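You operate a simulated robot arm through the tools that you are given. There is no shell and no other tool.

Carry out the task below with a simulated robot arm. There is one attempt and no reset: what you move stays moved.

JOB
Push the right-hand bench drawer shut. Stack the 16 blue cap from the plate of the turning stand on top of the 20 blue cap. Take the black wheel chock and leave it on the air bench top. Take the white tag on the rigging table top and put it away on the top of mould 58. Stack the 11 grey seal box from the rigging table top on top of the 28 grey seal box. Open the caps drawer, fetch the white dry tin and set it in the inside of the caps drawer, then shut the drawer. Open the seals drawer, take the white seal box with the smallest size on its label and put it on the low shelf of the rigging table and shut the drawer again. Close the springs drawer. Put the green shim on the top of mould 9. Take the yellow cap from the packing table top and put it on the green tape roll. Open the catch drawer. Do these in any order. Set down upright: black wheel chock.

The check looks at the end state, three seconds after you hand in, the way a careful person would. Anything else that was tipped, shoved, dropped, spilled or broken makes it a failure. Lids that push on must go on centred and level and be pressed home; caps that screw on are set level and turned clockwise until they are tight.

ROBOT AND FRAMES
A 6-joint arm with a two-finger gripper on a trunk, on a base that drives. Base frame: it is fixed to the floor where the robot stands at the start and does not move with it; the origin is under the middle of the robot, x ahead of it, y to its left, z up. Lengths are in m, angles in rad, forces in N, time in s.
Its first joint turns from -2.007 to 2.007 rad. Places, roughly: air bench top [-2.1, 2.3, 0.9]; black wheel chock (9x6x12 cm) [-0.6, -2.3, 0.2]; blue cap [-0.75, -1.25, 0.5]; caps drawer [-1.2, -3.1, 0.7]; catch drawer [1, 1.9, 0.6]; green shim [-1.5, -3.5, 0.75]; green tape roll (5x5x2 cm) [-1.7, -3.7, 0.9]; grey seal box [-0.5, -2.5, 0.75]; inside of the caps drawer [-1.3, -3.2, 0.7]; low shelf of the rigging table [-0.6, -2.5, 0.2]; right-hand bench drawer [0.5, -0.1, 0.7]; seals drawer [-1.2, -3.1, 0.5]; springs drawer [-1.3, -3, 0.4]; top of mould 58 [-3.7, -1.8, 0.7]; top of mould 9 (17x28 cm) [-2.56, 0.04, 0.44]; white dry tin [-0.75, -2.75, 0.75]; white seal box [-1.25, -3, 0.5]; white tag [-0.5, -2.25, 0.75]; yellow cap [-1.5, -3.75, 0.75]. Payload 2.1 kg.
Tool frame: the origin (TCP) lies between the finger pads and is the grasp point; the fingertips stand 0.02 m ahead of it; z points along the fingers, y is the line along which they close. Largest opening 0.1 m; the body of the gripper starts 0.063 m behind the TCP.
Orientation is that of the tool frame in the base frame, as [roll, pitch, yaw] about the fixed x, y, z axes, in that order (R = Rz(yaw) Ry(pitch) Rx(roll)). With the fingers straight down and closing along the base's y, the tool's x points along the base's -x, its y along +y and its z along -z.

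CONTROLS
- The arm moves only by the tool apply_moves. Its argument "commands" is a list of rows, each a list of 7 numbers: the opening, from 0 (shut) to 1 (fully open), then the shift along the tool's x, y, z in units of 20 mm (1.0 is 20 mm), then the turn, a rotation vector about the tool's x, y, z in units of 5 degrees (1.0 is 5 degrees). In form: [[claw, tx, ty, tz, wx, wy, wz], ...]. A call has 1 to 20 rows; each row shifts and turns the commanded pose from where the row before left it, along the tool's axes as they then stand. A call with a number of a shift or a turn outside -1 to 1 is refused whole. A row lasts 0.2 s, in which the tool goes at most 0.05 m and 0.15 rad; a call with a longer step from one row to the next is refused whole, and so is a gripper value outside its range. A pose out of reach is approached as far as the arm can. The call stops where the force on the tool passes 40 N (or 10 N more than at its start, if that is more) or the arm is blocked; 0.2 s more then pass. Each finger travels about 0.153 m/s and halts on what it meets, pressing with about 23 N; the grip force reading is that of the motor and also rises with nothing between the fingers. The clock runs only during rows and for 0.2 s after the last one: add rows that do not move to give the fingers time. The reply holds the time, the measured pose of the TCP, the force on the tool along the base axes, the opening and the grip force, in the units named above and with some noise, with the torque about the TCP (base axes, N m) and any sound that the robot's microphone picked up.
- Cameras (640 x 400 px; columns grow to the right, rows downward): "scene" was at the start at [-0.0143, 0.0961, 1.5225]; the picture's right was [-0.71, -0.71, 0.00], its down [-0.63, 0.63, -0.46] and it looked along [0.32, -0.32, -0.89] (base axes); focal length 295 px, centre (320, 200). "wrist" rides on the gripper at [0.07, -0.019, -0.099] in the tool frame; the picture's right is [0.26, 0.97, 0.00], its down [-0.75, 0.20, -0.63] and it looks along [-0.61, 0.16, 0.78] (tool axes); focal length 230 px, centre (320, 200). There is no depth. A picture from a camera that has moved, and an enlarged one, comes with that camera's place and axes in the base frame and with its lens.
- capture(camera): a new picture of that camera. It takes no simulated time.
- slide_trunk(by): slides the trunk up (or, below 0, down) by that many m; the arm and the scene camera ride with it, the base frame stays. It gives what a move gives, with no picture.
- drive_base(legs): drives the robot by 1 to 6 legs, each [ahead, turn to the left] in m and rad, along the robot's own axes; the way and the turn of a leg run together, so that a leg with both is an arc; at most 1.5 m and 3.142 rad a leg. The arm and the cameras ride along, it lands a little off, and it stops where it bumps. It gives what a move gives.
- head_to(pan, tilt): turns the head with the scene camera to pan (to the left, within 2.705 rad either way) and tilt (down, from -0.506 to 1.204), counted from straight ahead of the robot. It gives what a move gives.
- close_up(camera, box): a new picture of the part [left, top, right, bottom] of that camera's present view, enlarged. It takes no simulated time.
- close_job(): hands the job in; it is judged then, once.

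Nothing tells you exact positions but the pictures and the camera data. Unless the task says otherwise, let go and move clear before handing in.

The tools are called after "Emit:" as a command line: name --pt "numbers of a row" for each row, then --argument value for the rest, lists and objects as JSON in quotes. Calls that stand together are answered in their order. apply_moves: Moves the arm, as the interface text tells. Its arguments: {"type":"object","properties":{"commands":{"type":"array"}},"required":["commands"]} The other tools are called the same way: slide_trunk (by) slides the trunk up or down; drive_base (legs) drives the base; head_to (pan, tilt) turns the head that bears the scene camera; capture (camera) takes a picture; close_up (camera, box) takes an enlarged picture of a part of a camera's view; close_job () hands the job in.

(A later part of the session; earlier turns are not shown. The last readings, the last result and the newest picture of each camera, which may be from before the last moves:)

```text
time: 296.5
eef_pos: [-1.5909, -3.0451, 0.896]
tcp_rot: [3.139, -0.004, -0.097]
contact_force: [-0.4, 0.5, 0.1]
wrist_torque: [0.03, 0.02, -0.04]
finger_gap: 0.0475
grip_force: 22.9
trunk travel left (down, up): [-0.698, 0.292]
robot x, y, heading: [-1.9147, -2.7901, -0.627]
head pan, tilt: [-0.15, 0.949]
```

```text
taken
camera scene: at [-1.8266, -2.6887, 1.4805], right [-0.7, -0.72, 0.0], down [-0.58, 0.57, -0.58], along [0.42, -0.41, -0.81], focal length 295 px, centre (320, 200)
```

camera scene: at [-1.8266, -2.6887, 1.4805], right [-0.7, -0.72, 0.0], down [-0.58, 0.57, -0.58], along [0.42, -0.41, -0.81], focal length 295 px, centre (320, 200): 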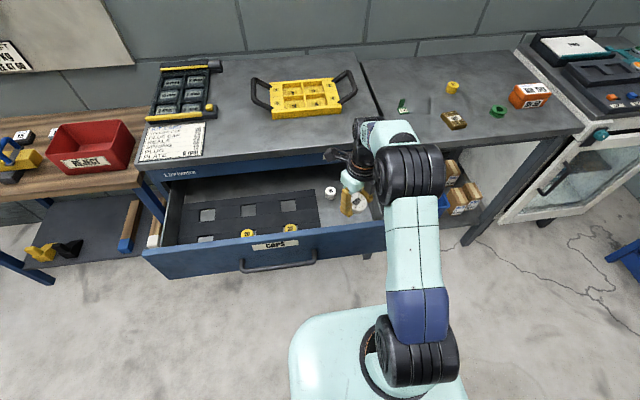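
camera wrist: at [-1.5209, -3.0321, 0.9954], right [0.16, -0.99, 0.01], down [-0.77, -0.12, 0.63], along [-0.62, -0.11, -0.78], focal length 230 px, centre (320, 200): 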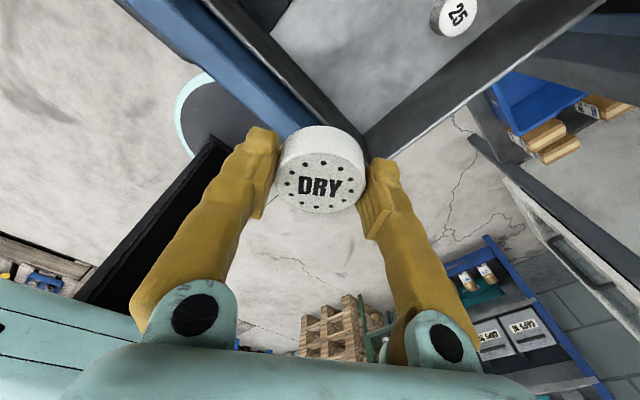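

Now the camera faces back, with its bracket over the open drawer. I'll drive forward 5 cm and lower.

Emit:
drive_base --legs '[[0.052, 0]]'

Emit:
slide_trunk --by -0.14

Emit:
capture --camera "wrist"

```text
time: 297.4
eef_pos: [-1.5542, -3.0709, 0.8994]
tcp_rot: [3.134, -0.011, -0.094]
contact_force: [-0.9, -0.8, -0.9]
wrist_torque: [0.01, 0.0, -0.02]
finger_gap: 0.0473
grip_force: 22.8
trunk travel left (down, up): [-0.698, 0.292]
robot x, y, heading: [-1.8672, -2.8151, -0.624]
head pan, tilt: [-0.15, 0.949]
```

```text
time: 299.1
eef_pos: [-1.5505, -3.0739, 0.7559]
tcp_rot: [3.139, -0.004, -0.094]
contact_force: [-0.1, -0.3, -0.4]
wrist_torque: [0.05, -0.03, -0.03]
finger_gap: 0.0473
grip_force: 22.8
trunk travel left (down, up): [-0.558, 0.432]
robot x, y, heading: [-1.8701, -2.8176, -0.62]
head pan, tilt: [-0.15, 0.949]
```

```text
taken
camera wrist: at [-1.4796, -3.0615, 0.8559], right [0.17, -0.99, 0.01], down [-0.77, -0.13, 0.63], along [-0.62, -0.11, -0.78], focal length 230 px, centre (320, 200)
```

wrist: 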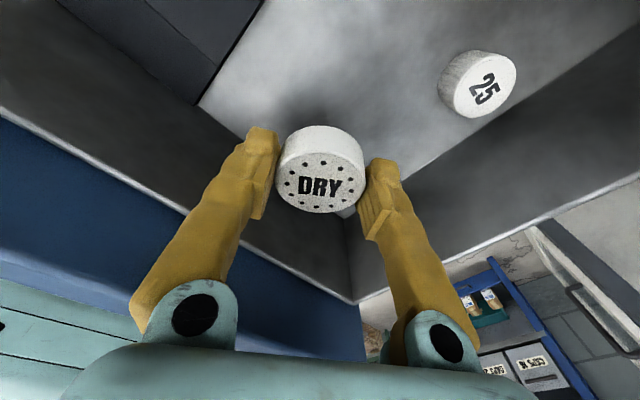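

The tin hangs clear inside the drawer's front-right corner. Lowering further toward the floor.

Emit:
slide_trunk --by -0.05

Emit:
capture --camera "wrist"

Emit:
slide_trunk --by -0.01

```text
time: 300.0
eef_pos: [-1.5491, -3.0746, 0.7071]
tcp_rot: [3.139, -0.004, -0.094]
contact_force: [0.1, 0.0, -0.1]
wrist_torque: [0.0, 0.02, 0.02]
finger_gap: 0.0473
grip_force: 22.9
trunk travel left (down, up): [-0.508, 0.482]
robot x, y, heading: [-1.8692, -2.8159, -0.624]
head pan, tilt: [-0.15, 0.949]
```

```text
taken
camera wrist: at [-1.4796, -3.0615, 0.8059], right [0.17, -0.99, 0.01], down [-0.77, -0.13, 0.63], along [-0.62, -0.11, -0.78], focal length 230 px, centre (320, 200)
```

wrist: 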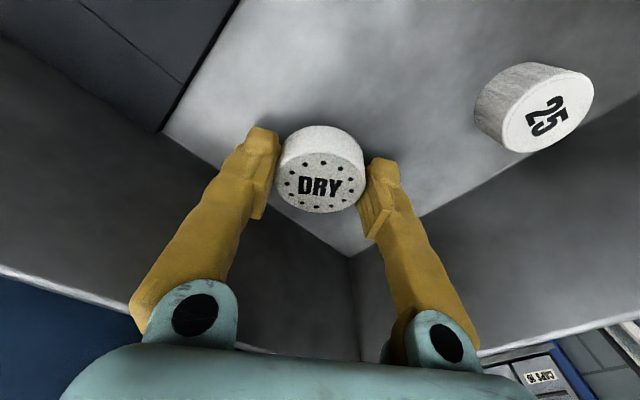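

```text
time: 300.6
eef_pos: [-1.5502, -3.0723, 0.6978]
tcp_rot: [3.133, -0.007, -0.094]
contact_force: [1.8, 0.8, 19.8]
wrist_torque: [0.03, 0.42, -0.02]
finger_gap: 0.0476
grip_force: 22.9
trunk travel left (down, up): [-0.498, 0.492]
robot x, y, heading: [-1.8707, -2.8143, -0.618]
head pan, tilt: [-0.15, 0.949]
```

The tin touched the drawer floor (20 N). Relieving slightly, opening a little, and rising straight up.

Emit:
slide_trunk --by 0.002

Emit:
apply_moves --pt "0.5 0 0 0 0 0 0" --pt "0.56 0 0 0 0 0 0" --pt "0.6 0 0 0 0 0 0" --pt "0.6 0 0 0 0 0 0"

Emit:
slide_trunk --by 0.2

Emit:
capture --camera "wrist"

Emit:
capture --camera "scene"

```text
time: 301.1
eef_pos: [-1.5513, -3.0746, 0.6988]
tcp_rot: [3.138, -0.005, -0.095]
contact_force: [-0.6, 0.9, 5.2]
wrist_torque: [0.05, 0.07, -0.02]
finger_gap: 0.0475
grip_force: 23.1
trunk travel left (down, up): [-0.5, 0.49]
robot x, y, heading: [-1.8713, -2.8162, -0.621]
head pan, tilt: [-0.15, 0.949]
```

```text
time: 302.1
eef_pos: [-1.5488, -3.0741, 0.6995]
tcp_rot: [3.138, -0.004, -0.096]
contact_force: [-0.2, -0.8, -0.5]
wrist_torque: [0.0, 0.02, -0.02]
finger_gap: 0.06
grip_force: 0.1
trunk travel left (down, up): [-0.5, 0.49]
robot x, y, heading: [-1.8694, -2.8187, -0.621]
head pan, tilt: [-0.15, 0.949]
```

```text
time: 304.3
eef_pos: [-1.5495, -3.0747, 0.8987]
tcp_rot: [3.138, -0.004, -0.094]
contact_force: [0.9, -0.6, -0.1]
wrist_torque: [-0.01, 0.0, -0.01]
finger_gap: 0.0598
grip_force: 0.0
trunk travel left (down, up): [-0.7, 0.29]
robot x, y, heading: [-1.8706, -2.8165, -0.626]
head pan, tilt: [-0.15, 0.949]
```

```text
taken
camera wrist: at [-1.4795, -3.0615, 0.9978], right [0.17, -0.99, 0.01], down [-0.77, -0.13, 0.63], along [-0.62, -0.11, -0.78], focal length 230 px, centre (320, 200)
```

wrist: 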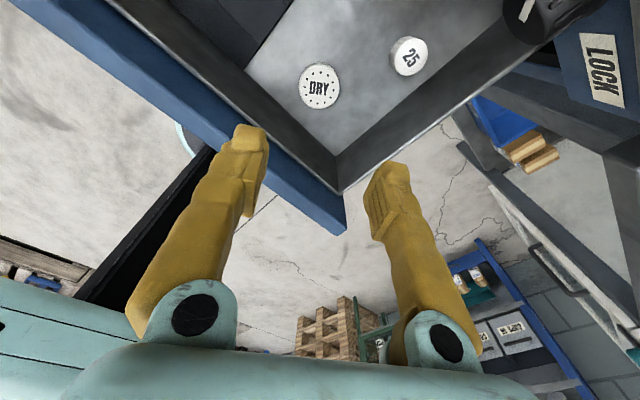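

```text
taken
camera scene: at [-1.7844, -2.7188, 1.4825], right [-0.7, -0.72, 0.0], down [-0.58, 0.57, -0.58], along [0.42, -0.41, -0.81], focal length 295 px, centre (320, 200)
```

scene: 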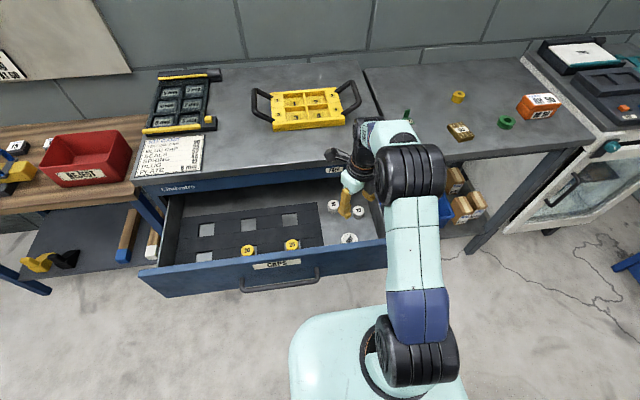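

The tin is set down in the drawer. Now I'll back off, restore the wrist, and prepare to push the drawer shut with a tilted tool.

Emit:
drive_base --legs '[[-0.3, 0]]'

Emit:
apply_moves --pt "0.3 0 0 0 0 0 -1" --pt "0.1 0 0 0 0 0 -1" --pt "0 0 0 0 0 0 -1" --pt "0 0 0 0 0 0 -1" --pt "0 0 0 0 0 0 -1" --pt "0 0 0 0 0 0 -1" --pt "0 0 0 0 0 0 -1" --pt "0 0 0 0 0 0 -1" --pt "0 0 0 0 0 0 -1" --pt "0 0 0 0 0 0 -1" --pt "0 0 0 0 0 0 -1" --pt "0 0 0 0 0 0 -1" --pt "0 0 0 0 0 0 -1" --pt "0 0 0 0 0 0 -1" --pt "0 0 0 0 0 0 -1" --pt "0 0 0 0 0 0 -1" --pt "0 0 0 0 0 0 -1" --pt "0 0 0 0 0 0 -1" --pt "0 0 0 0 0 0 -1" --pt "0 0 0 0 0 0 -1"

Emit:
apply_moves --pt "0 0 0 0 0 0 -1" --pt "0 0 0 0 0 0 -1" --pt "0 0 0 0 0 0 -1" --pt "0 0 0 0 0 0 -1" --pt "0 0 0 0 0 0 -1" --pt "0 0 0 0 0 0 -1" --pt "0 0 0 0 0 0 -1" --pt "0 0 0 0 0 0 -1" --pt "0 0 0 0 0 0 -1" --pt "0 0 0 0 0 0 -1" --pt "0 0 0 0 0 -1 0" --pt "0 0 0 0 0 -1 0" --pt "0 0 0 0 0 -1 0" --pt "0 0 0 0 0 -1 0" --pt "0 0 0 0 0 -1 0" --pt "0 0 0 0 0 -1 0" --pt "0 0 0 0 0 -1 0"

Emit:
drive_base --legs '[[0, 1.571], [0.19, 0], [0, -1.571]]'

Emit:
slide_trunk --by -0.17

Emit:
capture --camera "scene"

Emit:
capture --camera "wrist"

```text
time: 306.3
eef_pos: [-1.7935, -2.9023, 0.8991]
tcp_rot: [3.139, -0.003, -0.105]
contact_force: [0.4, 0.3, -0.4]
wrist_torque: [0.04, -0.01, 0.02]
finger_gap: 0.0601
grip_force: 0.1
trunk travel left (down, up): [-0.7, 0.29]
robot x, y, heading: [-2.1118, -2.6426, -0.631]
head pan, tilt: [-0.15, 0.949]
```

```text
time: 310.5
eef_pos: [-1.7952, -2.9025, 0.8976]
tcp_rot: [3.14, 0.006, 1.642]
contact_force: [0.2, 0.2, 0.0]
wrist_torque: [0.02, 0.01, -0.01]
finger_gap: 0.0
grip_force: 23.3
trunk travel left (down, up): [-0.7, 0.29]
robot x, y, heading: [-2.1123, -2.6437, -0.628]
head pan, tilt: [-0.15, 0.949]
```

```text
time: 314.1
eef_pos: [-1.8066, -2.9124, 0.8967]
tcp_rot: [-3.069, 0.524, 2.515]
contact_force: [-0.1, -0.9, -0.3]
wrist_torque: [0.0, -0.01, -0.05]
finger_gap: 0.0001
grip_force: 22.8
out of reach, approached as far as the arm can: row 17
trunk travel left (down, up): [-0.7, 0.29]
robot x, y, heading: [-2.1149, -2.6428, -0.627]
head pan, tilt: [-0.15, 0.949]
```

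```text
time: 323.2
eef_pos: [-1.6754, -2.7256, 0.8964]
tcp_rot: [-3.071, 0.523, 2.614]
contact_force: [0.0, 0.7, -0.5]
wrist_torque: [-0.02, -0.01, -0.02]
finger_gap: 0.0002
grip_force: 23.0
trunk travel left (down, up): [-0.7, 0.29]
robot x, y, heading: [-2.0076, -2.4875, -0.535]
head pan, tilt: [-0.15, 0.949]
```

```text
time: 325.2
eef_pos: [-1.6759, -2.7247, 0.727]
tcp_rot: [-3.069, 0.524, 2.614]
contact_force: [-0.6, -0.7, -0.7]
wrist_torque: [0.02, 0.01, 0.0]
finger_gap: 0.0
grip_force: 22.8
trunk travel left (down, up): [-0.53, 0.46]
robot x, y, heading: [-2.0076, -2.4868, -0.536]
head pan, tilt: [-0.15, 0.949]
```

```text
taken
camera scene: at [-1.9292, -2.3797, 1.3126], right [-0.63, -0.78, 0.0], down [-0.63, 0.51, -0.58], along [0.45, -0.37, -0.81], focal length 295 px, centre (320, 200)
```

scene: 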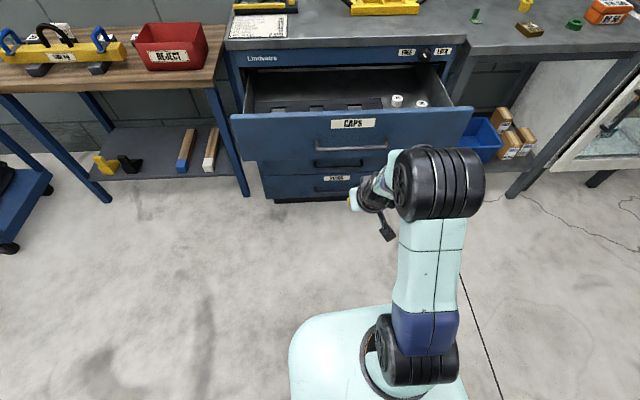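

```text
taken
camera wrist: at [-1.7773, -2.6787, 0.7786], right [0.32, 0.93, -0.19], down [0.42, 0.04, 0.91], along [0.85, -0.37, -0.38], focal length 230 px, centre (320, 200)
```

wrist: 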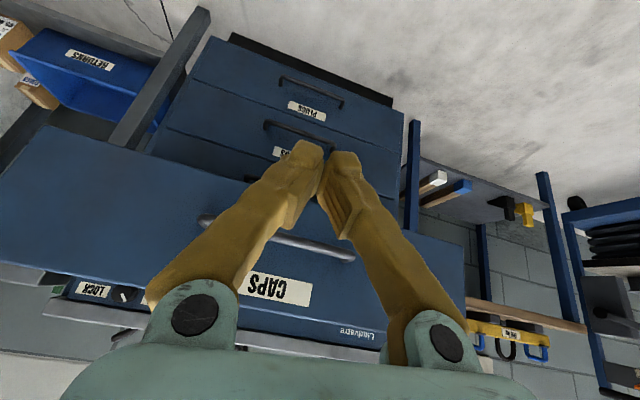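

I'm roughly in front of the handle; I'll straighten my heading and drive forward in steps to push the drawer shut.

Emit:
drive_base --legs '[[0, -0.085], [0.15, 0]]'

Emit:
capture --camera "wrist"

```text
time: 327.0
eef_pos: [-1.5733, -2.8394, 0.7257]
tcp_rot: [-3.07, 0.523, 2.531]
contact_force: [0.7, 0.0, -0.2]
wrist_torque: [0.01, -0.04, -0.01]
finger_gap: 0.0
grip_force: 22.5
trunk travel left (down, up): [-0.53, 0.46]
robot x, y, heading: [-1.8792, -2.5761, -0.614]
head pan, tilt: [-0.15, 0.949]
```

```text
taken
camera wrist: at [-1.67, -2.7855, 0.7783], right [0.4, 0.9, -0.19], down [0.42, 0.0, 0.91], along [0.81, -0.44, -0.38], focal length 230 px, centre (320, 200)
```

wrist: 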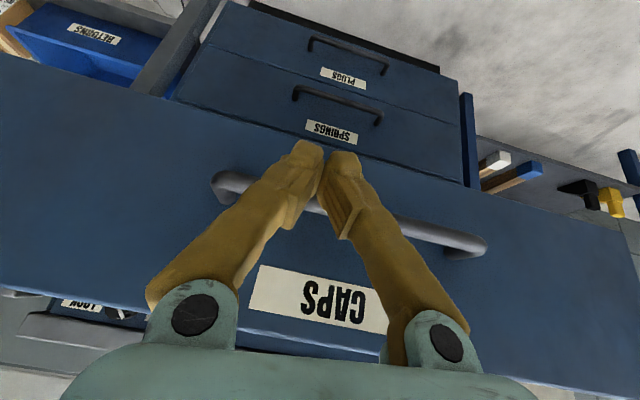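

The fingers will meet the bar. Continuing forward to push the drawer closed.

Emit:
drive_base --legs '[[0.15, 0]]'

Emit:
drive_base --legs '[[0.09, 0]]'

Emit:
capture --camera "wrist"

Emit:
capture --camera "scene"

```text
time: 328.4
eef_pos: [-1.4511, -2.9278, 0.726]
tcp_rot: [-3.072, 0.522, 2.528]
contact_force: [-0.1, 0.3, -0.3]
wrist_torque: [0.02, -0.02, 0.01]
finger_gap: 0.0
grip_force: 23.1
trunk travel left (down, up): [-0.53, 0.46]
robot x, y, heading: [-1.7594, -2.6583, -0.611]
head pan, tilt: [-0.15, 0.949]
```

```text
time: 329.5
eef_pos: [-1.3767, -2.9787, 0.7255]
tcp_rot: [-3.072, 0.521, 2.53]
contact_force: [-0.1, -0.4, -0.7]
wrist_torque: [-0.02, -0.02, 0.03]
finger_gap: 0.0003
grip_force: 22.9
trunk travel left (down, up): [-0.53, 0.46]
robot x, y, heading: [-1.6864, -2.7163, -0.614]
head pan, tilt: [-0.15, 0.949]
```

```text
taken
camera wrist: at [-1.4733, -2.9245, 0.7783], right [0.4, 0.9, -0.19], down [0.42, 0.0, 0.91], along [0.81, -0.44, -0.38], focal length 230 px, centre (320, 200)
```

wrist: 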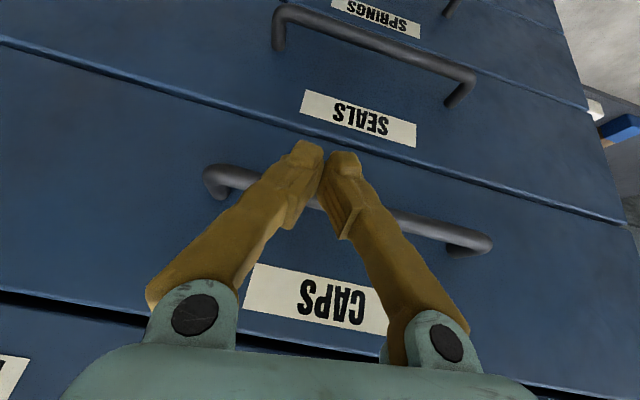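

```text
taken
camera scene: at [-1.5997, -2.614, 1.3125], right [-0.69, -0.72, 0.0], down [-0.59, 0.56, -0.58], along [0.42, -0.4, -0.81], focal length 295 px, centre (320, 200)
```

scene: 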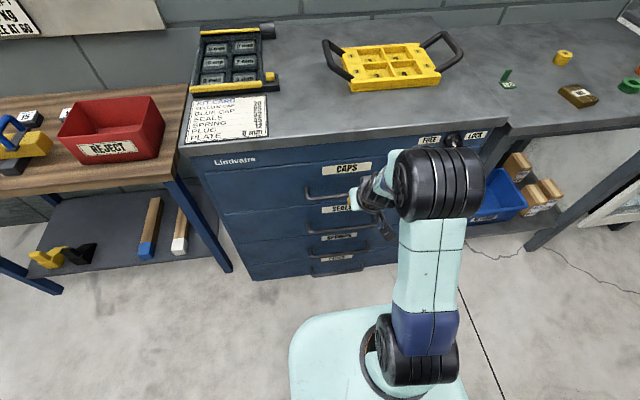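

Emit:
drive_base --legs '[[0.04, 0]]'

Emit:
capture --camera "scene"

```text
time: 330.3
eef_pos: [-1.3726, -2.9813, 0.7258]
tcp_rot: [-3.073, 0.514, 2.529]
contact_force: [-13.5, 9.1, 9.5]
wrist_torque: [0.08, -0.16, 0.11]
finger_gap: 0.0
grip_force: 22.4
trunk travel left (down, up): [-0.53, 0.46]
robot x, y, heading: [-1.6739, -2.7194, -0.618]
head pan, tilt: [-0.15, 0.949]
stopped in leg 1: the force on the tool passed its limit at 53 N (the readings are from after the stop); the commanded pose is now the measured one
```

```text
taken
camera scene: at [-1.5953, -2.617, 1.3125], right [-0.69, -0.72, 0.0], down [-0.58, 0.56, -0.59], along [0.42, -0.41, -0.81], focal length 295 px, centre (320, 200)
```

scene: 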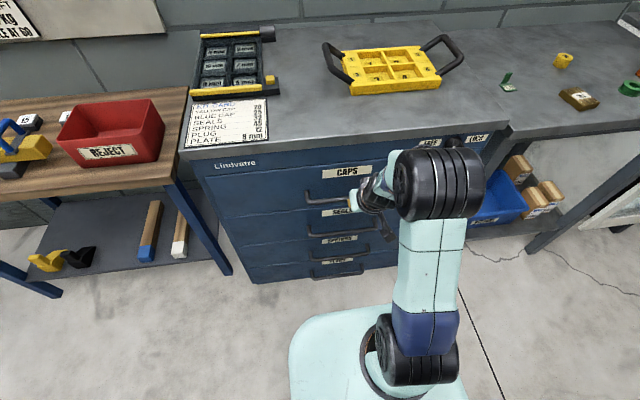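

The CAPS drawer is shut. Next the SEALS drawer (bar about 0.17 m lower): I'll back off, roll the wrist again, and approach its bar.

Emit:
drive_base --legs '[[-0.14, 0]]'

Emit:
apply_moves --pt "0.32 0 0 0 0 0 1" --pt "0.32 0 0 0 0 0 1" --pt "0.32 0 0 0 0 0 1" --pt "0.32 0 0 0 0 0 1" --pt "0.32 0 0 0 0 0 1" --pt "0.32 0 0 0 0 0 1" --pt "0.32 0 0 0 0 0 1" --pt "0.32 0 0 0 0 0 1" --pt "0.32 0 0 0 0 0 1" --pt "0.32 0 0 0 0 0 1" --pt "0.32 0 0 0 0 0 1" --pt "0.32 0 0 0 0 0 1" --pt "0.32 0 0 0 0 0 1" --pt "0.32 0 0 0 0 0 1" --pt "0.32 0 0 0 0 0 1" --pt "0.32 0 0 0 0 0 1" --pt "0.32 0 0 0 0 0 1" --pt "0.32 0 0 0 0 0 1"

Emit:
capture --camera "wrist"

```text
time: 331.6
eef_pos: [-1.484, -2.9033, 0.7254]
tcp_rot: [-3.072, 0.515, 2.528]
contact_force: [-0.4, 0.8, -0.1]
wrist_torque: [-0.01, -0.01, -0.04]
finger_gap: 0.0002
grip_force: 23.3
trunk travel left (down, up): [-0.53, 0.46]
robot x, y, heading: [-1.7927, -2.6397, -0.618]
head pan, tilt: [-0.15, 0.949]
```

```text
time: 335.4
eef_pos: [-1.4828, -2.9045, 0.7243]
tcp_rot: [2.626, 0.059, 0.92]
contact_force: [0.2, 0.1, -0.3]
wrist_torque: [0.01, 0.0, 0.01]
finger_gap: 0.032
grip_force: 0.0
trunk travel left (down, up): [-0.53, 0.46]
robot x, y, heading: [-1.7888, -2.6426, -0.618]
head pan, tilt: [-0.15, 0.949]
```

```text
taken
camera wrist: at [-1.4907, -2.805, 0.7979], right [0.84, -0.28, 0.46], down [-0.54, -0.48, 0.69], along [0.03, -0.83, -0.56], focal length 230 px, centre (320, 200)
```

wrist: 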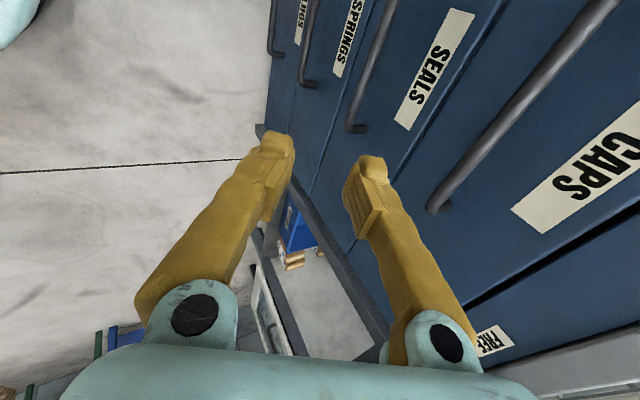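

The SEALS bar is at about e1 0.64, z 0.558, consistent in two independent estimates. I'll lower and drive to a pre-grasp point on the tool axis.

Emit:
slide_trunk --by -0.114

Emit:
drive_base --legs '[[0.125, 0]]'

Emit:
close_up --camera "wrist" --box '[220, 0, 420, 240]'

```text
time: 336.9
eef_pos: [-1.4835, -2.9035, 0.6107]
tcp_rot: [2.627, 0.057, 0.921]
contact_force: [-0.9, -0.2, 0.1]
wrist_torque: [0.02, 0.01, 0.01]
finger_gap: 0.032
grip_force: 0.0
trunk travel left (down, up): [-0.416, 0.574]
robot x, y, heading: [-1.7879, -2.6376, -0.619]
head pan, tilt: [-0.15, 0.949]
```

```text
time: 338.1
eef_pos: [-1.3797, -2.9762, 0.6101]
tcp_rot: [2.628, 0.058, 0.926]
contact_force: [0.7, 0.0, -0.6]
wrist_torque: [-0.01, 0.02, 0.04]
finger_gap: 0.0321
grip_force: 0.1
trunk travel left (down, up): [-0.416, 0.574]
robot x, y, heading: [-1.6858, -2.7093, -0.618]
head pan, tilt: [-0.15, 0.949]
```

```text
1.67 times, centred on (320, 120) of wrist
camera zoom: at [-1.3878, -2.8767, 0.6836], right [0.84, -0.28, 0.46], down [-0.54, -0.49, 0.69], along [0.03, -0.83, -0.56], focal length 384 px, centre (320, 333)
```

zoom: 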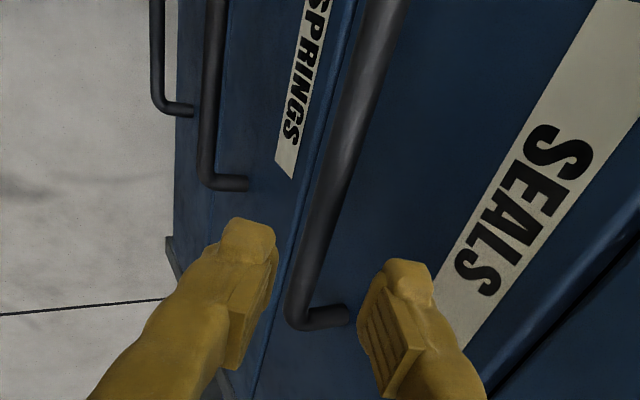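

The bar is centred between the fingers. I'll slide onto it diagonally in alternating small steps.

Emit:
slide_trunk --by -0.018

Emit:
drive_base --legs '[[0.012, 0]]'

Emit:
slide_trunk --by -0.018

Emit:
close_up --camera "wrist" --box '[220, 0, 420, 240]'

```text
time: 338.8
eef_pos: [-1.3818, -2.9754, 0.5932]
tcp_rot: [2.626, 0.06, 0.926]
contact_force: [0.5, -0.3, -0.2]
wrist_torque: [0.04, 0.01, -0.01]
finger_gap: 0.0318
grip_force: 0.1
trunk travel left (down, up): [-0.398, 0.592]
robot x, y, heading: [-1.6883, -2.7128, -0.619]
head pan, tilt: [-0.15, 0.949]
```

```text
time: 339.6
eef_pos: [-1.3701, -2.9823, 0.592]
tcp_rot: [2.627, 0.058, 0.925]
contact_force: [-0.3, 0.0, 0.6]
wrist_torque: [0.0, 0.0, -0.01]
finger_gap: 0.0319
grip_force: 0.1
trunk travel left (down, up): [-0.398, 0.592]
robot x, y, heading: [-1.6824, -2.7166, -0.617]
head pan, tilt: [-0.15, 0.949]
```

```text
time: 340.2
eef_pos: [-1.3707, -2.9825, 0.5751]
tcp_rot: [2.627, 0.059, 0.924]
contact_force: [-1.1, -0.1, 0.6]
wrist_torque: [0.0, 0.01, 0.01]
finger_gap: 0.0322
grip_force: 0.1
trunk travel left (down, up): [-0.38, 0.61]
robot x, y, heading: [-1.6751, -2.7215, -0.617]
head pan, tilt: [-0.15, 0.949]
```

```text
1.67 times, centred on (320, 120) of wrist
camera zoom: at [-1.3784, -2.8834, 0.6478], right [0.84, -0.28, 0.46], down [-0.54, -0.49, 0.69], along [0.03, -0.83, -0.56], focal length 384 px, centre (320, 333)
```

zoom: 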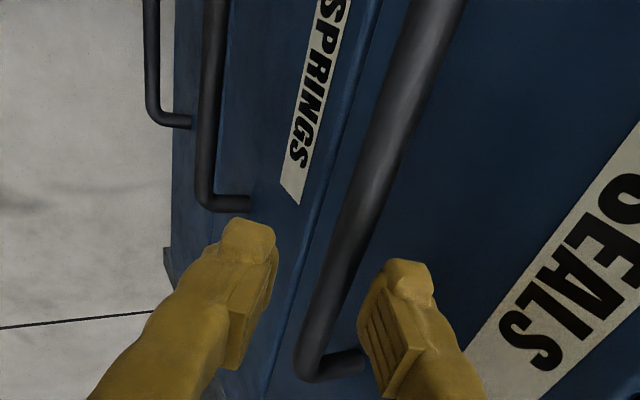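

Emit:
drive_base --legs '[[0.014, 0]]'

Emit:
slide_trunk --by -0.018

Emit:
close_up --camera "wrist" --box '[220, 0, 420, 240]'

```text
time: 341.0
eef_pos: [-1.3607, -2.9908, 0.5737]
tcp_rot: [2.627, 0.059, 0.925]
contact_force: [-0.4, 0.0, 0.2]
wrist_torque: [-0.03, 0.0, 0.02]
finger_gap: 0.0318
grip_force: 0.1
trunk travel left (down, up): [-0.38, 0.61]
robot x, y, heading: [-1.6716, -2.7258, -0.617]
head pan, tilt: [-0.15, 0.949]
```

```text
time: 341.6
eef_pos: [-1.3592, -2.9888, 0.5568]
tcp_rot: [2.627, 0.059, 0.926]
contact_force: [0.4, -0.5, 0.3]
wrist_torque: [0.0, 0.01, 0.01]
finger_gap: 0.0321
grip_force: 0.1
trunk travel left (down, up): [-0.362, 0.628]
robot x, y, heading: [-1.6696, -2.7286, -0.616]
head pan, tilt: [-0.15, 0.949]
```

```text
1.67 times, centred on (320, 120) of wrist
camera zoom: at [-1.3671, -2.8915, 0.6298], right [0.84, -0.28, 0.46], down [-0.54, -0.49, 0.69], along [0.03, -0.83, -0.56], focal length 384 px, centre (320, 333)
```

zoom: 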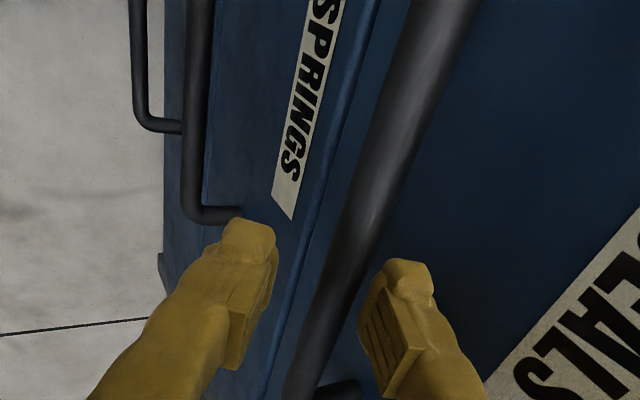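

Emit:
apply_moves --pt "0.1 0 0 0 0 0 0" --pt "0 0 0 0 0 0 0" --pt "0 0 0 0 0 0 0" --pt "0 0 0 0 0 0 0"

Emit:
close_up --camera "wrist" --box '[220, 0, 420, 240]'

```text
time: 342.6
eef_pos: [-1.3595, -2.9912, 0.5569]
tcp_rot: [2.624, 0.061, 0.926]
contact_force: [4.2, -1.7, 10.2]
wrist_torque: [-0.16, -0.01, -0.01]
finger_gap: 0.0125
grip_force: 39.2
trunk travel left (down, up): [-0.362, 0.628]
robot x, y, heading: [-1.6646, -2.7255, -0.621]
head pan, tilt: [-0.15, 0.949]
```

```text
1.67 times, centred on (320, 120) of wrist
camera zoom: at [-1.3671, -2.8914, 0.6304], right [0.84, -0.28, 0.46], down [-0.54, -0.48, 0.69], along [0.03, -0.83, -0.56], focal length 384 px, centre (320, 333)
```

zoom: 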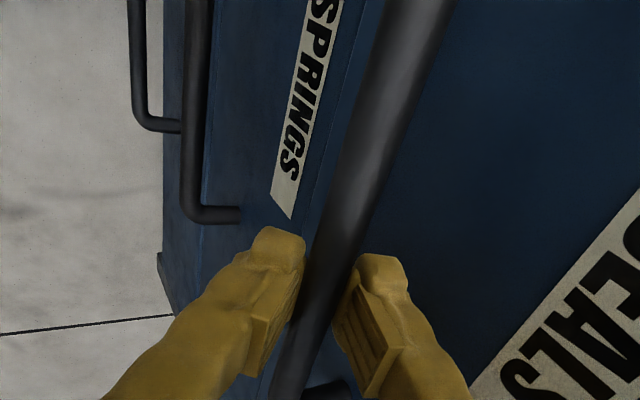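

Gripped firmly (gap 12.5 mm). Pulling the SEALS drawer open.

Emit:
drive_base --legs '[[-0.12, 0]]'

Emit:
drive_base --legs '[[-0.13, 0]]'

Emit:
capture --camera "scene"

```text
time: 343.9
eef_pos: [-1.4571, -2.9196, 0.5578]
tcp_rot: [2.627, 0.062, 0.925]
contact_force: [11.9, 14.1, 9.3]
wrist_torque: [0.42, -0.42, 0.43]
finger_gap: 0.0125
grip_force: 39.0
trunk travel left (down, up): [-0.362, 0.628]
robot x, y, heading: [-1.7645, -2.655, -0.614]
head pan, tilt: [-0.15, 0.949]
```

```text
time: 345.1
eef_pos: [-1.561, -2.8438, 0.5575]
tcp_rot: [2.63, 0.064, 0.925]
contact_force: [15.6, 19.9, -2.4]
wrist_torque: [0.33, -0.25, 0.29]
finger_gap: 0.0124
grip_force: 39.8
trunk travel left (down, up): [-0.362, 0.628]
robot x, y, heading: [-1.8687, -2.5852, -0.613]
head pan, tilt: [-0.15, 0.949]
```

```text
taken
camera scene: at [-1.7801, -2.4778, 1.1438], right [-0.69, -0.72, 0.01], down [-0.59, 0.56, -0.58], along [0.42, -0.41, -0.81], focal length 295 px, centre (320, 200)
```

scene: 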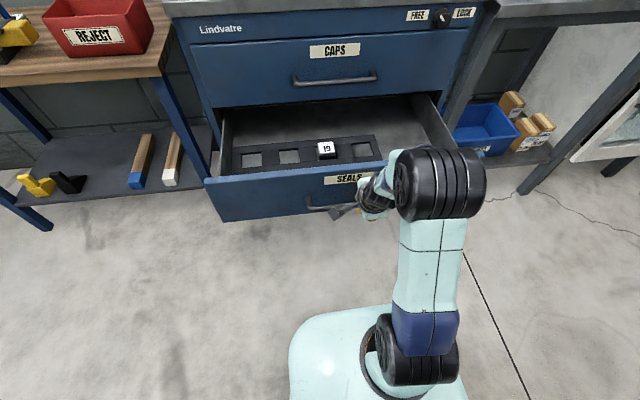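

The SEALS drawer is open. I'll release the bar, withdraw diagonally, and rise to look inside.

Emit:
apply_moves --pt "0.36 0 0 0 0 0 0" --pt "0.36 0 0 0 0 0 0"

Emit:
slide_trunk --by 0.012

Emit:
drive_base --legs '[[-0.012, 0]]'

Emit:
slide_trunk --by 0.018

Emit:
drive_base --legs '[[-0.015, 0]]'

Emit:
slide_trunk --by 0.3

Emit:
head_to --pan 0.05 --tilt 1.0

Emit:
capture --camera "scene"

Emit:
capture --camera "wrist"

```text
time: 345.7
eef_pos: [-1.5634, -2.8466, 0.5578]
tcp_rot: [2.63, 0.058, 0.927]
contact_force: [-0.8, 0.1, 0.8]
wrist_torque: [0.0, -0.01, 0.0]
finger_gap: 0.0357
grip_force: 0.1
trunk travel left (down, up): [-0.362, 0.628]
robot x, y, heading: [-1.8637, -2.5833, -0.611]
head pan, tilt: [-0.15, 0.949]
```

```text
time: 346.3
eef_pos: [-1.564, -2.8476, 0.5695]
tcp_rot: [2.628, 0.059, 0.924]
contact_force: [0.0, -0.9, 0.3]
wrist_torque: [-0.01, -0.01, -0.02]
finger_gap: 0.0359
grip_force: 0.0
trunk travel left (down, up): [-0.374, 0.616]
robot x, y, heading: [-1.8697, -2.5877, -0.612]
head pan, tilt: [-0.15, 0.949]
```

```text
time: 347.1
eef_pos: [-1.5737, -2.8394, 0.5688]
tcp_rot: [2.628, 0.057, 0.925]
contact_force: [0.5, 0.1, 0.7]
wrist_torque: [-0.01, 0.03, -0.03]
finger_gap: 0.0362
grip_force: 0.0
trunk travel left (down, up): [-0.374, 0.616]
robot x, y, heading: [-1.876, -2.5754, -0.614]
head pan, tilt: [-0.15, 0.949]
```

```text
time: 347.7
eef_pos: [-1.5731, -2.8403, 0.5882]
tcp_rot: [2.629, 0.059, 0.926]
contact_force: [-0.6, -0.2, 0.2]
wrist_torque: [-0.01, 0.0, 0.03]
finger_gap: 0.0362
grip_force: 0.1
trunk travel left (down, up): [-0.392, 0.598]
robot x, y, heading: [-1.8802, -2.5752, -0.614]
head pan, tilt: [-0.15, 0.949]
```

```text
time: 348.5
eef_pos: [-1.5862, -2.8315, 0.5873]
tcp_rot: [2.629, 0.058, 0.925]
contact_force: [-0.8, 0.9, -0.5]
wrist_torque: [0.02, 0.0, 0.02]
finger_gap: 0.0359
grip_force: 0.0
trunk travel left (down, up): [-0.392, 0.598]
robot x, y, heading: [-1.8939, -2.5705, -0.618]
head pan, tilt: [-0.15, 0.949]
```

```text
time: 351.5
eef_pos: [-1.5847, -2.8304, 0.8851]
tcp_rot: [2.628, 0.058, 0.926]
contact_force: [-0.2, -0.6, -0.3]
wrist_torque: [0.02, 0.01, -0.05]
finger_gap: 0.0359
grip_force: 0.2
trunk travel left (down, up): [-0.692, 0.298]
robot x, y, heading: [-1.8915, -2.5669, -0.616]
head pan, tilt: [-0.15, 0.949]
```

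```text
time: 352.2
eef_pos: [-1.5849, -2.8316, 0.8879]
tcp_rot: [2.628, 0.057, 0.926]
contact_force: [0.0, 0.1, 0.4]
wrist_torque: [0.01, 0.0, -0.02]
finger_gap: 0.036
grip_force: 0.1
trunk travel left (down, up): [-0.692, 0.298]
robot x, y, heading: [-1.8927, -2.5703, -0.614]
head pan, tilt: [0.051, 1.0]
```

```text
taken
camera scene: at [-1.8003, -2.4547, 1.471], right [-0.54, -0.84, 0.0], down [-0.71, 0.45, -0.54], along [0.46, -0.29, -0.84], focal length 295 px, centre (320, 200)
```

scene: 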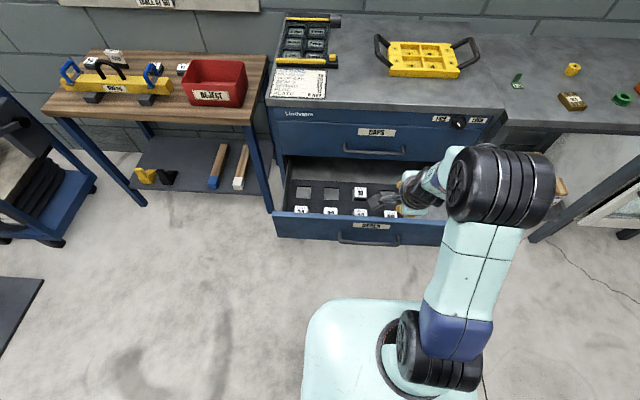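

```text
taken
camera wrist: at [-1.5923, -2.7329, 0.9604], right [0.84, -0.28, 0.46], down [-0.54, -0.49, 0.69], along [0.03, -0.83, -0.56], focal length 230 px, centre (320, 200)
```

wrist: 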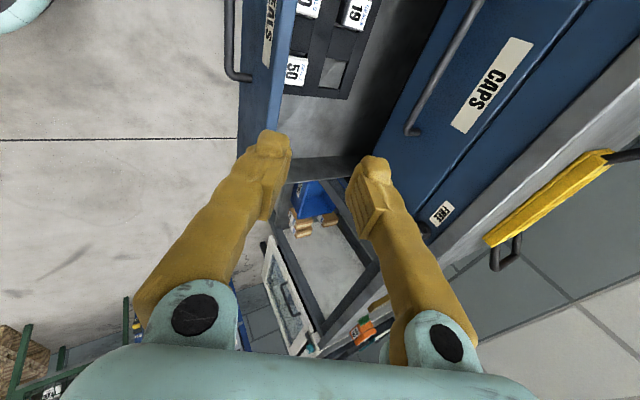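

Now I see several white seal boxes in the drawer: one in the back row and four in front. Zooming in to read sizes.

Emit:
close_up --camera "scene" --box '[280, 175, 420, 235]'

Emit:
close_up --camera "wrist" --box '[260, 0, 420, 110]'

```text
4.57 times, centred on (350, 205) of scene
camera zoom: at [-1.8003, -2.4547, 1.471], right [-0.54, -0.84, 0.0], down [-0.71, 0.45, -0.54], along [0.46, -0.29, -0.84], focal length 1348 px, centre (183, 177)
```

zoom: 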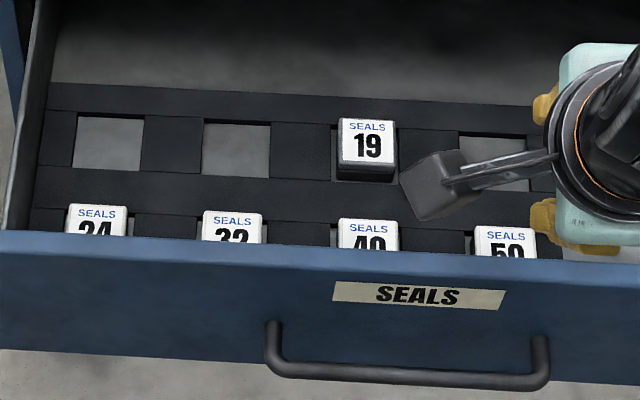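

```text
3.64 times, centred on (340, 55) of wrist
camera zoom: at [-1.5923, -2.7329, 0.9604], right [0.84, -0.28, 0.46], down [-0.54, -0.49, 0.69], along [0.03, -0.83, -0.56], focal length 837 px, centre (247, 727)
```

zoom: 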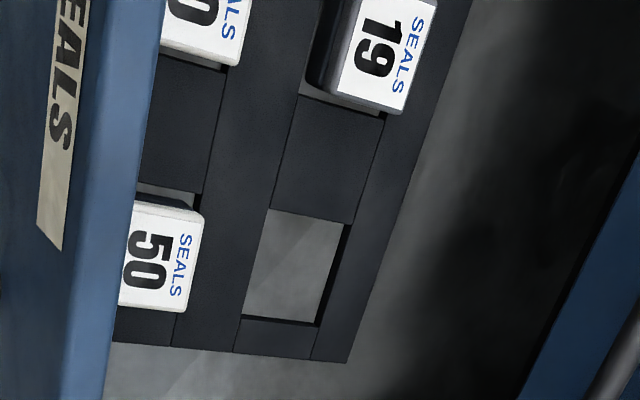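

The 19 box is dark-bodied; the white boxes are 24, 32, 40 and 50, so the smallest white one is 24 (front row, leftmost). I'll restore the wrist to vertical and then turn it so the camera points to the right.

Emit:
apply_moves --pt "0.6 0 0 0 0 0 -1" --pt "0.6 0 0 0 0 0 -1" --pt "0.6 0 0 0 0 0 -1" --pt "0.6 0 0 0 0 0 -1" --pt "0.6 0 0 0 0 0 -1" --pt "0.6 0 0 0 0 0 -1" --pt "0.6 0 0 0 0 0 -1" --pt "0.6 0 0 0 0 0 -1" --pt "0.6 0 0 0 0 0 -1" --pt "0.6 0 0 0 0 0 -1" --pt "0.6 0 0 0 0 0 -1" --pt "0.6 0 0 0 0 0 -1" --pt "0.6 0 0 0 0 0 -1" --pt "0.6 0 0 0 0 0 -1" --pt "0.6 0 0 0 0 0 -1" --pt "0.6 0 0 0 0 0 -1" --pt "0.6 0 0 0 0 0 -1" --pt "0.6 0 0 0 0 0 -1"

Emit:
apply_moves --pt "0.6 0 0 0 0 1 0" --pt "0.6 0 0 0 0 1 0" --pt "0.6 0 0 0 0 1 0" --pt "0.6 0 0 0 0 1 0" --pt "0.6 0 0 0 0 1 0" --pt "0.6 0 0 0 0 0.9 0"

```text
time: 356.0
eef_pos: [-1.5854, -2.8319, 0.8869]
tcp_rot: [-3.074, 0.511, 2.531]
contact_force: [0.2, 0.8, -0.2]
wrist_torque: [0.01, -0.01, -0.01]
finger_gap: 0.0599
grip_force: 0.1
trunk travel left (down, up): [-0.692, 0.298]
robot x, y, heading: [-1.8909, -2.5678, -0.617]
head pan, tilt: [0.051, 1.0]
```

```text
time: 357.4
eef_pos: [-1.5843, -2.8305, 0.8872]
tcp_rot: [-3.084, -0.003, 2.494]
contact_force: [0.0, 0.2, 0.1]
wrist_torque: [-0.01, -0.02, -0.01]
finger_gap: 0.0601
grip_force: 0.1
trunk travel left (down, up): [-0.692, 0.298]
robot x, y, heading: [-1.8919, -2.5696, -0.615]
head pan, tilt: [0.051, 1.0]
```

Emit:
apply_moves --pt "0.6 0 0 0 -0.66 0 -0.32" --pt "0.6 0 0 0 0 0 -1" --pt "0.6 0 0 0 0 0 -1" --pt "0.6 0 0 0 0 0 -1" --pt "0.6 0 0 0 0 0 -1" --pt "0.6 0 0 0 0 0 -1" --pt "0.6 0 0 0 0 0 -1" --pt "0.6 0 0 0 0 0 -1" --pt "0.6 0 0 0 0 0 -1" --pt "0.6 0 0 0 0 0 -1" --pt "0.6 0 0 0 0 0 -1" --pt "0.6 0 0 0 0 0 -1" --pt "0.6 0 0 0 0 0 -1" --pt "0.6 0 0 0 0 0 -1" --pt "0.6 0 0 0 0 0 -1" --pt "0.6 0 0 0 0 0 -1" --pt "0.6 0 0 0 0 0 -1" --pt "0.6 0 0 0 0 0 -1" --pt "0.6 0 0 0 0 0 -1"

Emit:
capture --camera "wrist"

Emit:
capture --camera "scene"

```text
time: 361.4
eef_pos: [-1.5856, -2.8317, 0.8876]
tcp_rot: [3.137, 0.0, -2.186]
contact_force: [0.1, 1.2, -1.2]
wrist_torque: [-0.02, 0.01, -0.01]
finger_gap: 0.06
grip_force: 0.0
trunk travel left (down, up): [-0.692, 0.298]
robot x, y, heading: [-1.8935, -2.5671, -0.616]
head pan, tilt: [0.051, 1.0]
```

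```text
taken
camera wrist: at [-1.6101, -2.8988, 0.9869], right [-0.94, 0.35, 0.0], down [0.27, 0.73, 0.63], along [0.22, 0.59, -0.78], focal length 230 px, centre (320, 200)
```

wrist: 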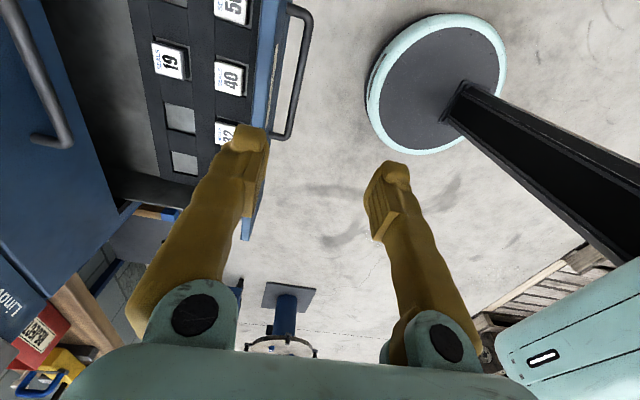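

```text
taken
camera scene: at [-1.8002, -2.4547, 1.4709], right [-0.53, -0.85, 0.0], down [-0.71, 0.45, -0.54], along [0.46, -0.29, -0.84], focal length 295 px, centre (320, 200)
```

scene: 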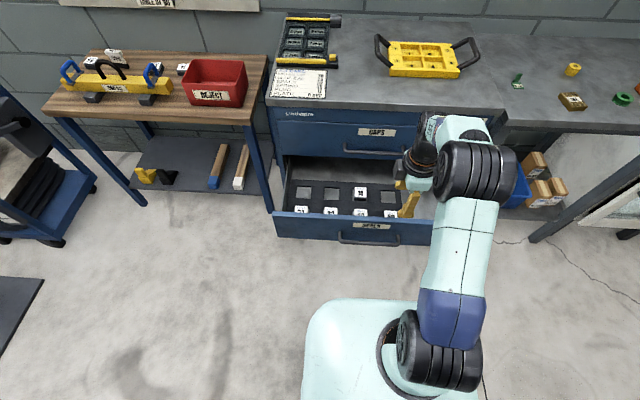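

The camera now looks along the drawer from the right. I'll shift about 0.26 m left and forward a little so the gripper is over box 24.

Emit:
drive_base --legs '[[0, 1.571], [0.27, 0], [0, -1.571], [0.1, 0]]'

Emit:
capture --camera "wrist"

Emit:
capture --camera "scene"

```text
time: 371.7
eef_pos: [-1.3451, -2.6742, 0.8872]
tcp_rot: [3.139, 0.002, -2.196]
contact_force: [0.8, 0.3, -0.8]
wrist_torque: [-0.03, 0.04, 0.03]
finger_gap: 0.0597
grip_force: 0.0
trunk travel left (down, up): [-0.692, 0.298]
robot x, y, heading: [-1.649, -2.4047, -0.619]
head pan, tilt: [0.051, 1.0]
```

```text
taken
camera wrist: at [-1.3718, -2.741, 0.987], right [-0.93, 0.36, 0.0], down [0.28, 0.72, 0.63], along [0.22, 0.59, -0.78], focal length 230 px, centre (320, 200)
```

wrist: 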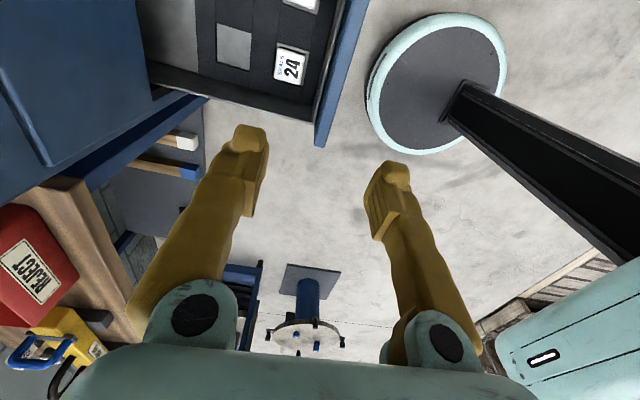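

```text
taken
camera scene: at [-1.5587, -2.2955, 1.471], right [-0.54, -0.84, 0.0], down [-0.71, 0.45, -0.54], along [0.45, -0.29, -0.84], focal length 295 px, centre (320, 200)
```

scene: 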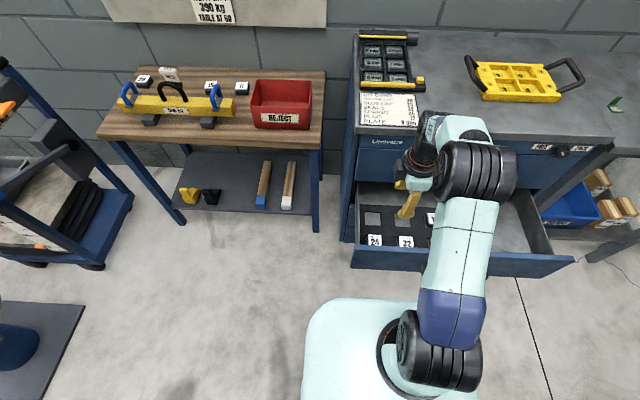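

Box 24 (white body) is clearly visible. I'll drive 4 cm closer, then lower over it and recheck.

Emit:
drive_base --legs '[[0.042, 0]]'

Emit:
slide_trunk --by -0.22

Emit:
capture --camera "wrist"

```text
time: 372.6
eef_pos: [-1.3157, -2.6946, 0.8891]
tcp_rot: [-3.141, -0.001, -2.196]
contact_force: [-0.6, 1.1, -0.6]
wrist_torque: [-0.02, -0.02, -0.04]
finger_gap: 0.0599
grip_force: 0.1
trunk travel left (down, up): [-0.692, 0.298]
robot x, y, heading: [-1.6166, -2.4307, -0.616]
head pan, tilt: [0.051, 1.0]
```

```text
time: 374.9
eef_pos: [-1.3115, -2.6972, 0.6677]
tcp_rot: [3.138, -0.001, -2.195]
contact_force: [0.5, -0.8, -0.1]
wrist_torque: [0.0, -0.01, 0.0]
finger_gap: 0.06
grip_force: 0.1
trunk travel left (down, up): [-0.472, 0.518]
robot x, y, heading: [-1.6195, -2.4314, -0.625]
head pan, tilt: [0.051, 1.0]
```

```text
taken
camera wrist: at [-1.3377, -2.765, 0.767], right [-0.93, 0.36, 0.0], down [0.28, 0.73, 0.63], along [0.22, 0.59, -0.78], focal length 230 px, centre (320, 200)
```

wrist: 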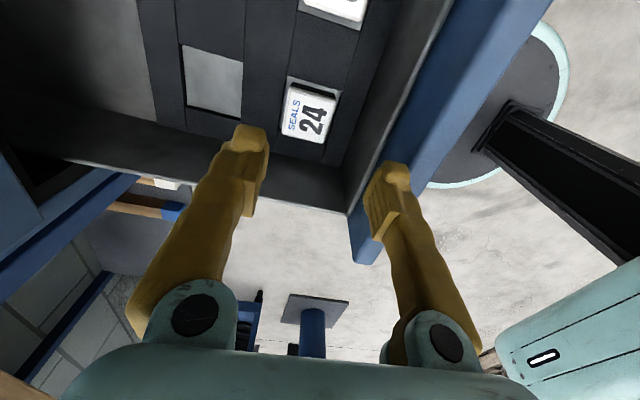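

Box 24 is nearly under the gripper (about 1 cm toward the cabinet). I'll correct, lower 6 cm and measure again.

Emit:
apply_moves --pt "0.7 0 -0.45 0 0 0 0" --pt "0.7 0 0 0 0 0 0"

Emit:
slide_trunk --by -0.06

Emit:
capture --camera "wrist"

```text
time: 375.5
eef_pos: [-1.3063, -2.7036, 0.6687]
tcp_rot: [3.138, 0.0, -2.195]
contact_force: [0.2, -0.9, -0.3]
wrist_torque: [0.01, 0.02, 0.02]
finger_gap: 0.0701
grip_force: 0.0
trunk travel left (down, up): [-0.472, 0.518]
robot x, y, heading: [-1.6155, -2.4264, -0.617]
head pan, tilt: [0.051, 1.0]
```

```text
time: 376.5
eef_pos: [-1.3037, -2.7024, 0.6093]
tcp_rot: [3.138, -0.002, -2.196]
contact_force: [0.2, 0.3, -0.2]
wrist_torque: [0.0, -0.01, -0.01]
finger_gap: 0.0697
grip_force: 0.1
trunk travel left (down, up): [-0.412, 0.578]
robot x, y, heading: [-1.6194, -2.4325, -0.619]
head pan, tilt: [0.051, 1.0]
```

```text
taken
camera wrist: at [-1.3304, -2.7699, 0.7074], right [-0.93, 0.36, 0.0], down [0.28, 0.73, 0.63], along [0.22, 0.59, -0.78], focal length 230 px, centre (320, 200)
```

wrist: 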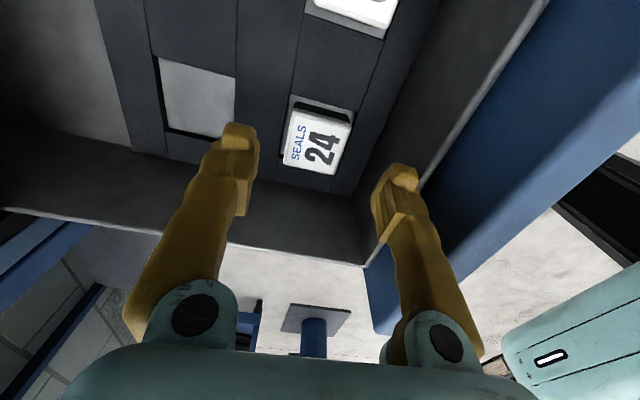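

Emit:
apply_moves --pt "0.65 0.3 -0.1 0 0 0 0" --pt "0.65 0 0 0.5 0 0 0" --pt "0.65 0 0 0 0 0 0"

Emit:
capture --camera "wrist"

Emit:
close_up --camera "scene" --box '[340, 120, 500, 280]'

```text
time: 377.3
eef_pos: [-1.3061, -2.7075, 0.5979]
tcp_rot: [3.138, 0.001, -2.195]
contact_force: [-0.1, 0.0, -0.1]
wrist_torque: [0.0, 0.01, 0.02]
finger_gap: 0.0649
grip_force: 0.1
trunk travel left (down, up): [-0.412, 0.578]
robot x, y, heading: [-1.6183, -2.4323, -0.626]
head pan, tilt: [0.051, 1.0]
```

```text
taken
camera wrist: at [-1.3319, -2.7755, 0.6972], right [-0.93, 0.36, 0.0], down [0.28, 0.72, 0.63], along [0.22, 0.59, -0.78], focal length 230 px, centre (320, 200)
```

wrist: 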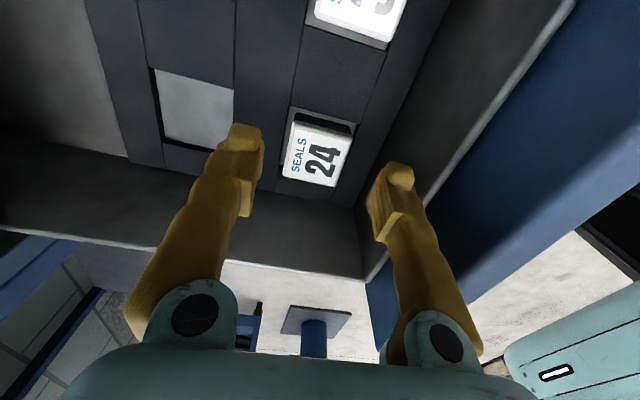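

```text
2.50 times, centred on (420, 200) of scene
camera zoom: at [-1.5249, -2.3197, 1.1909], right [-0.54, -0.84, 0.0], down [-0.71, 0.45, -0.54], along [0.45, -0.29, -0.84], focal length 737 px, centre (70, 200)
```

zoom: 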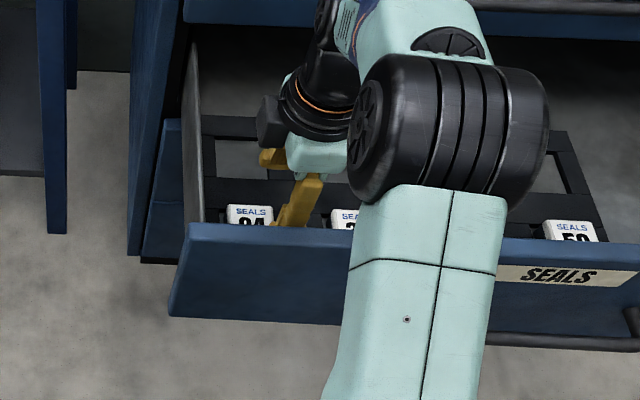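

Emit:
close_up --camera "wrist" --box '[230, 90, 430, 215]'

```text
3.20 times, centred on (330, 152) of wrist
camera zoom: at [-1.3319, -2.7755, 0.6972], right [-0.93, 0.36, 0.0], down [0.28, 0.72, 0.63], along [0.22, 0.59, -0.78], focal length 736 px, centre (288, 352)
```

zoom: 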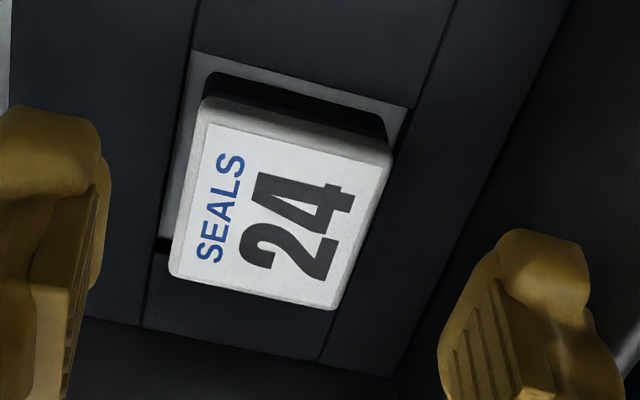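

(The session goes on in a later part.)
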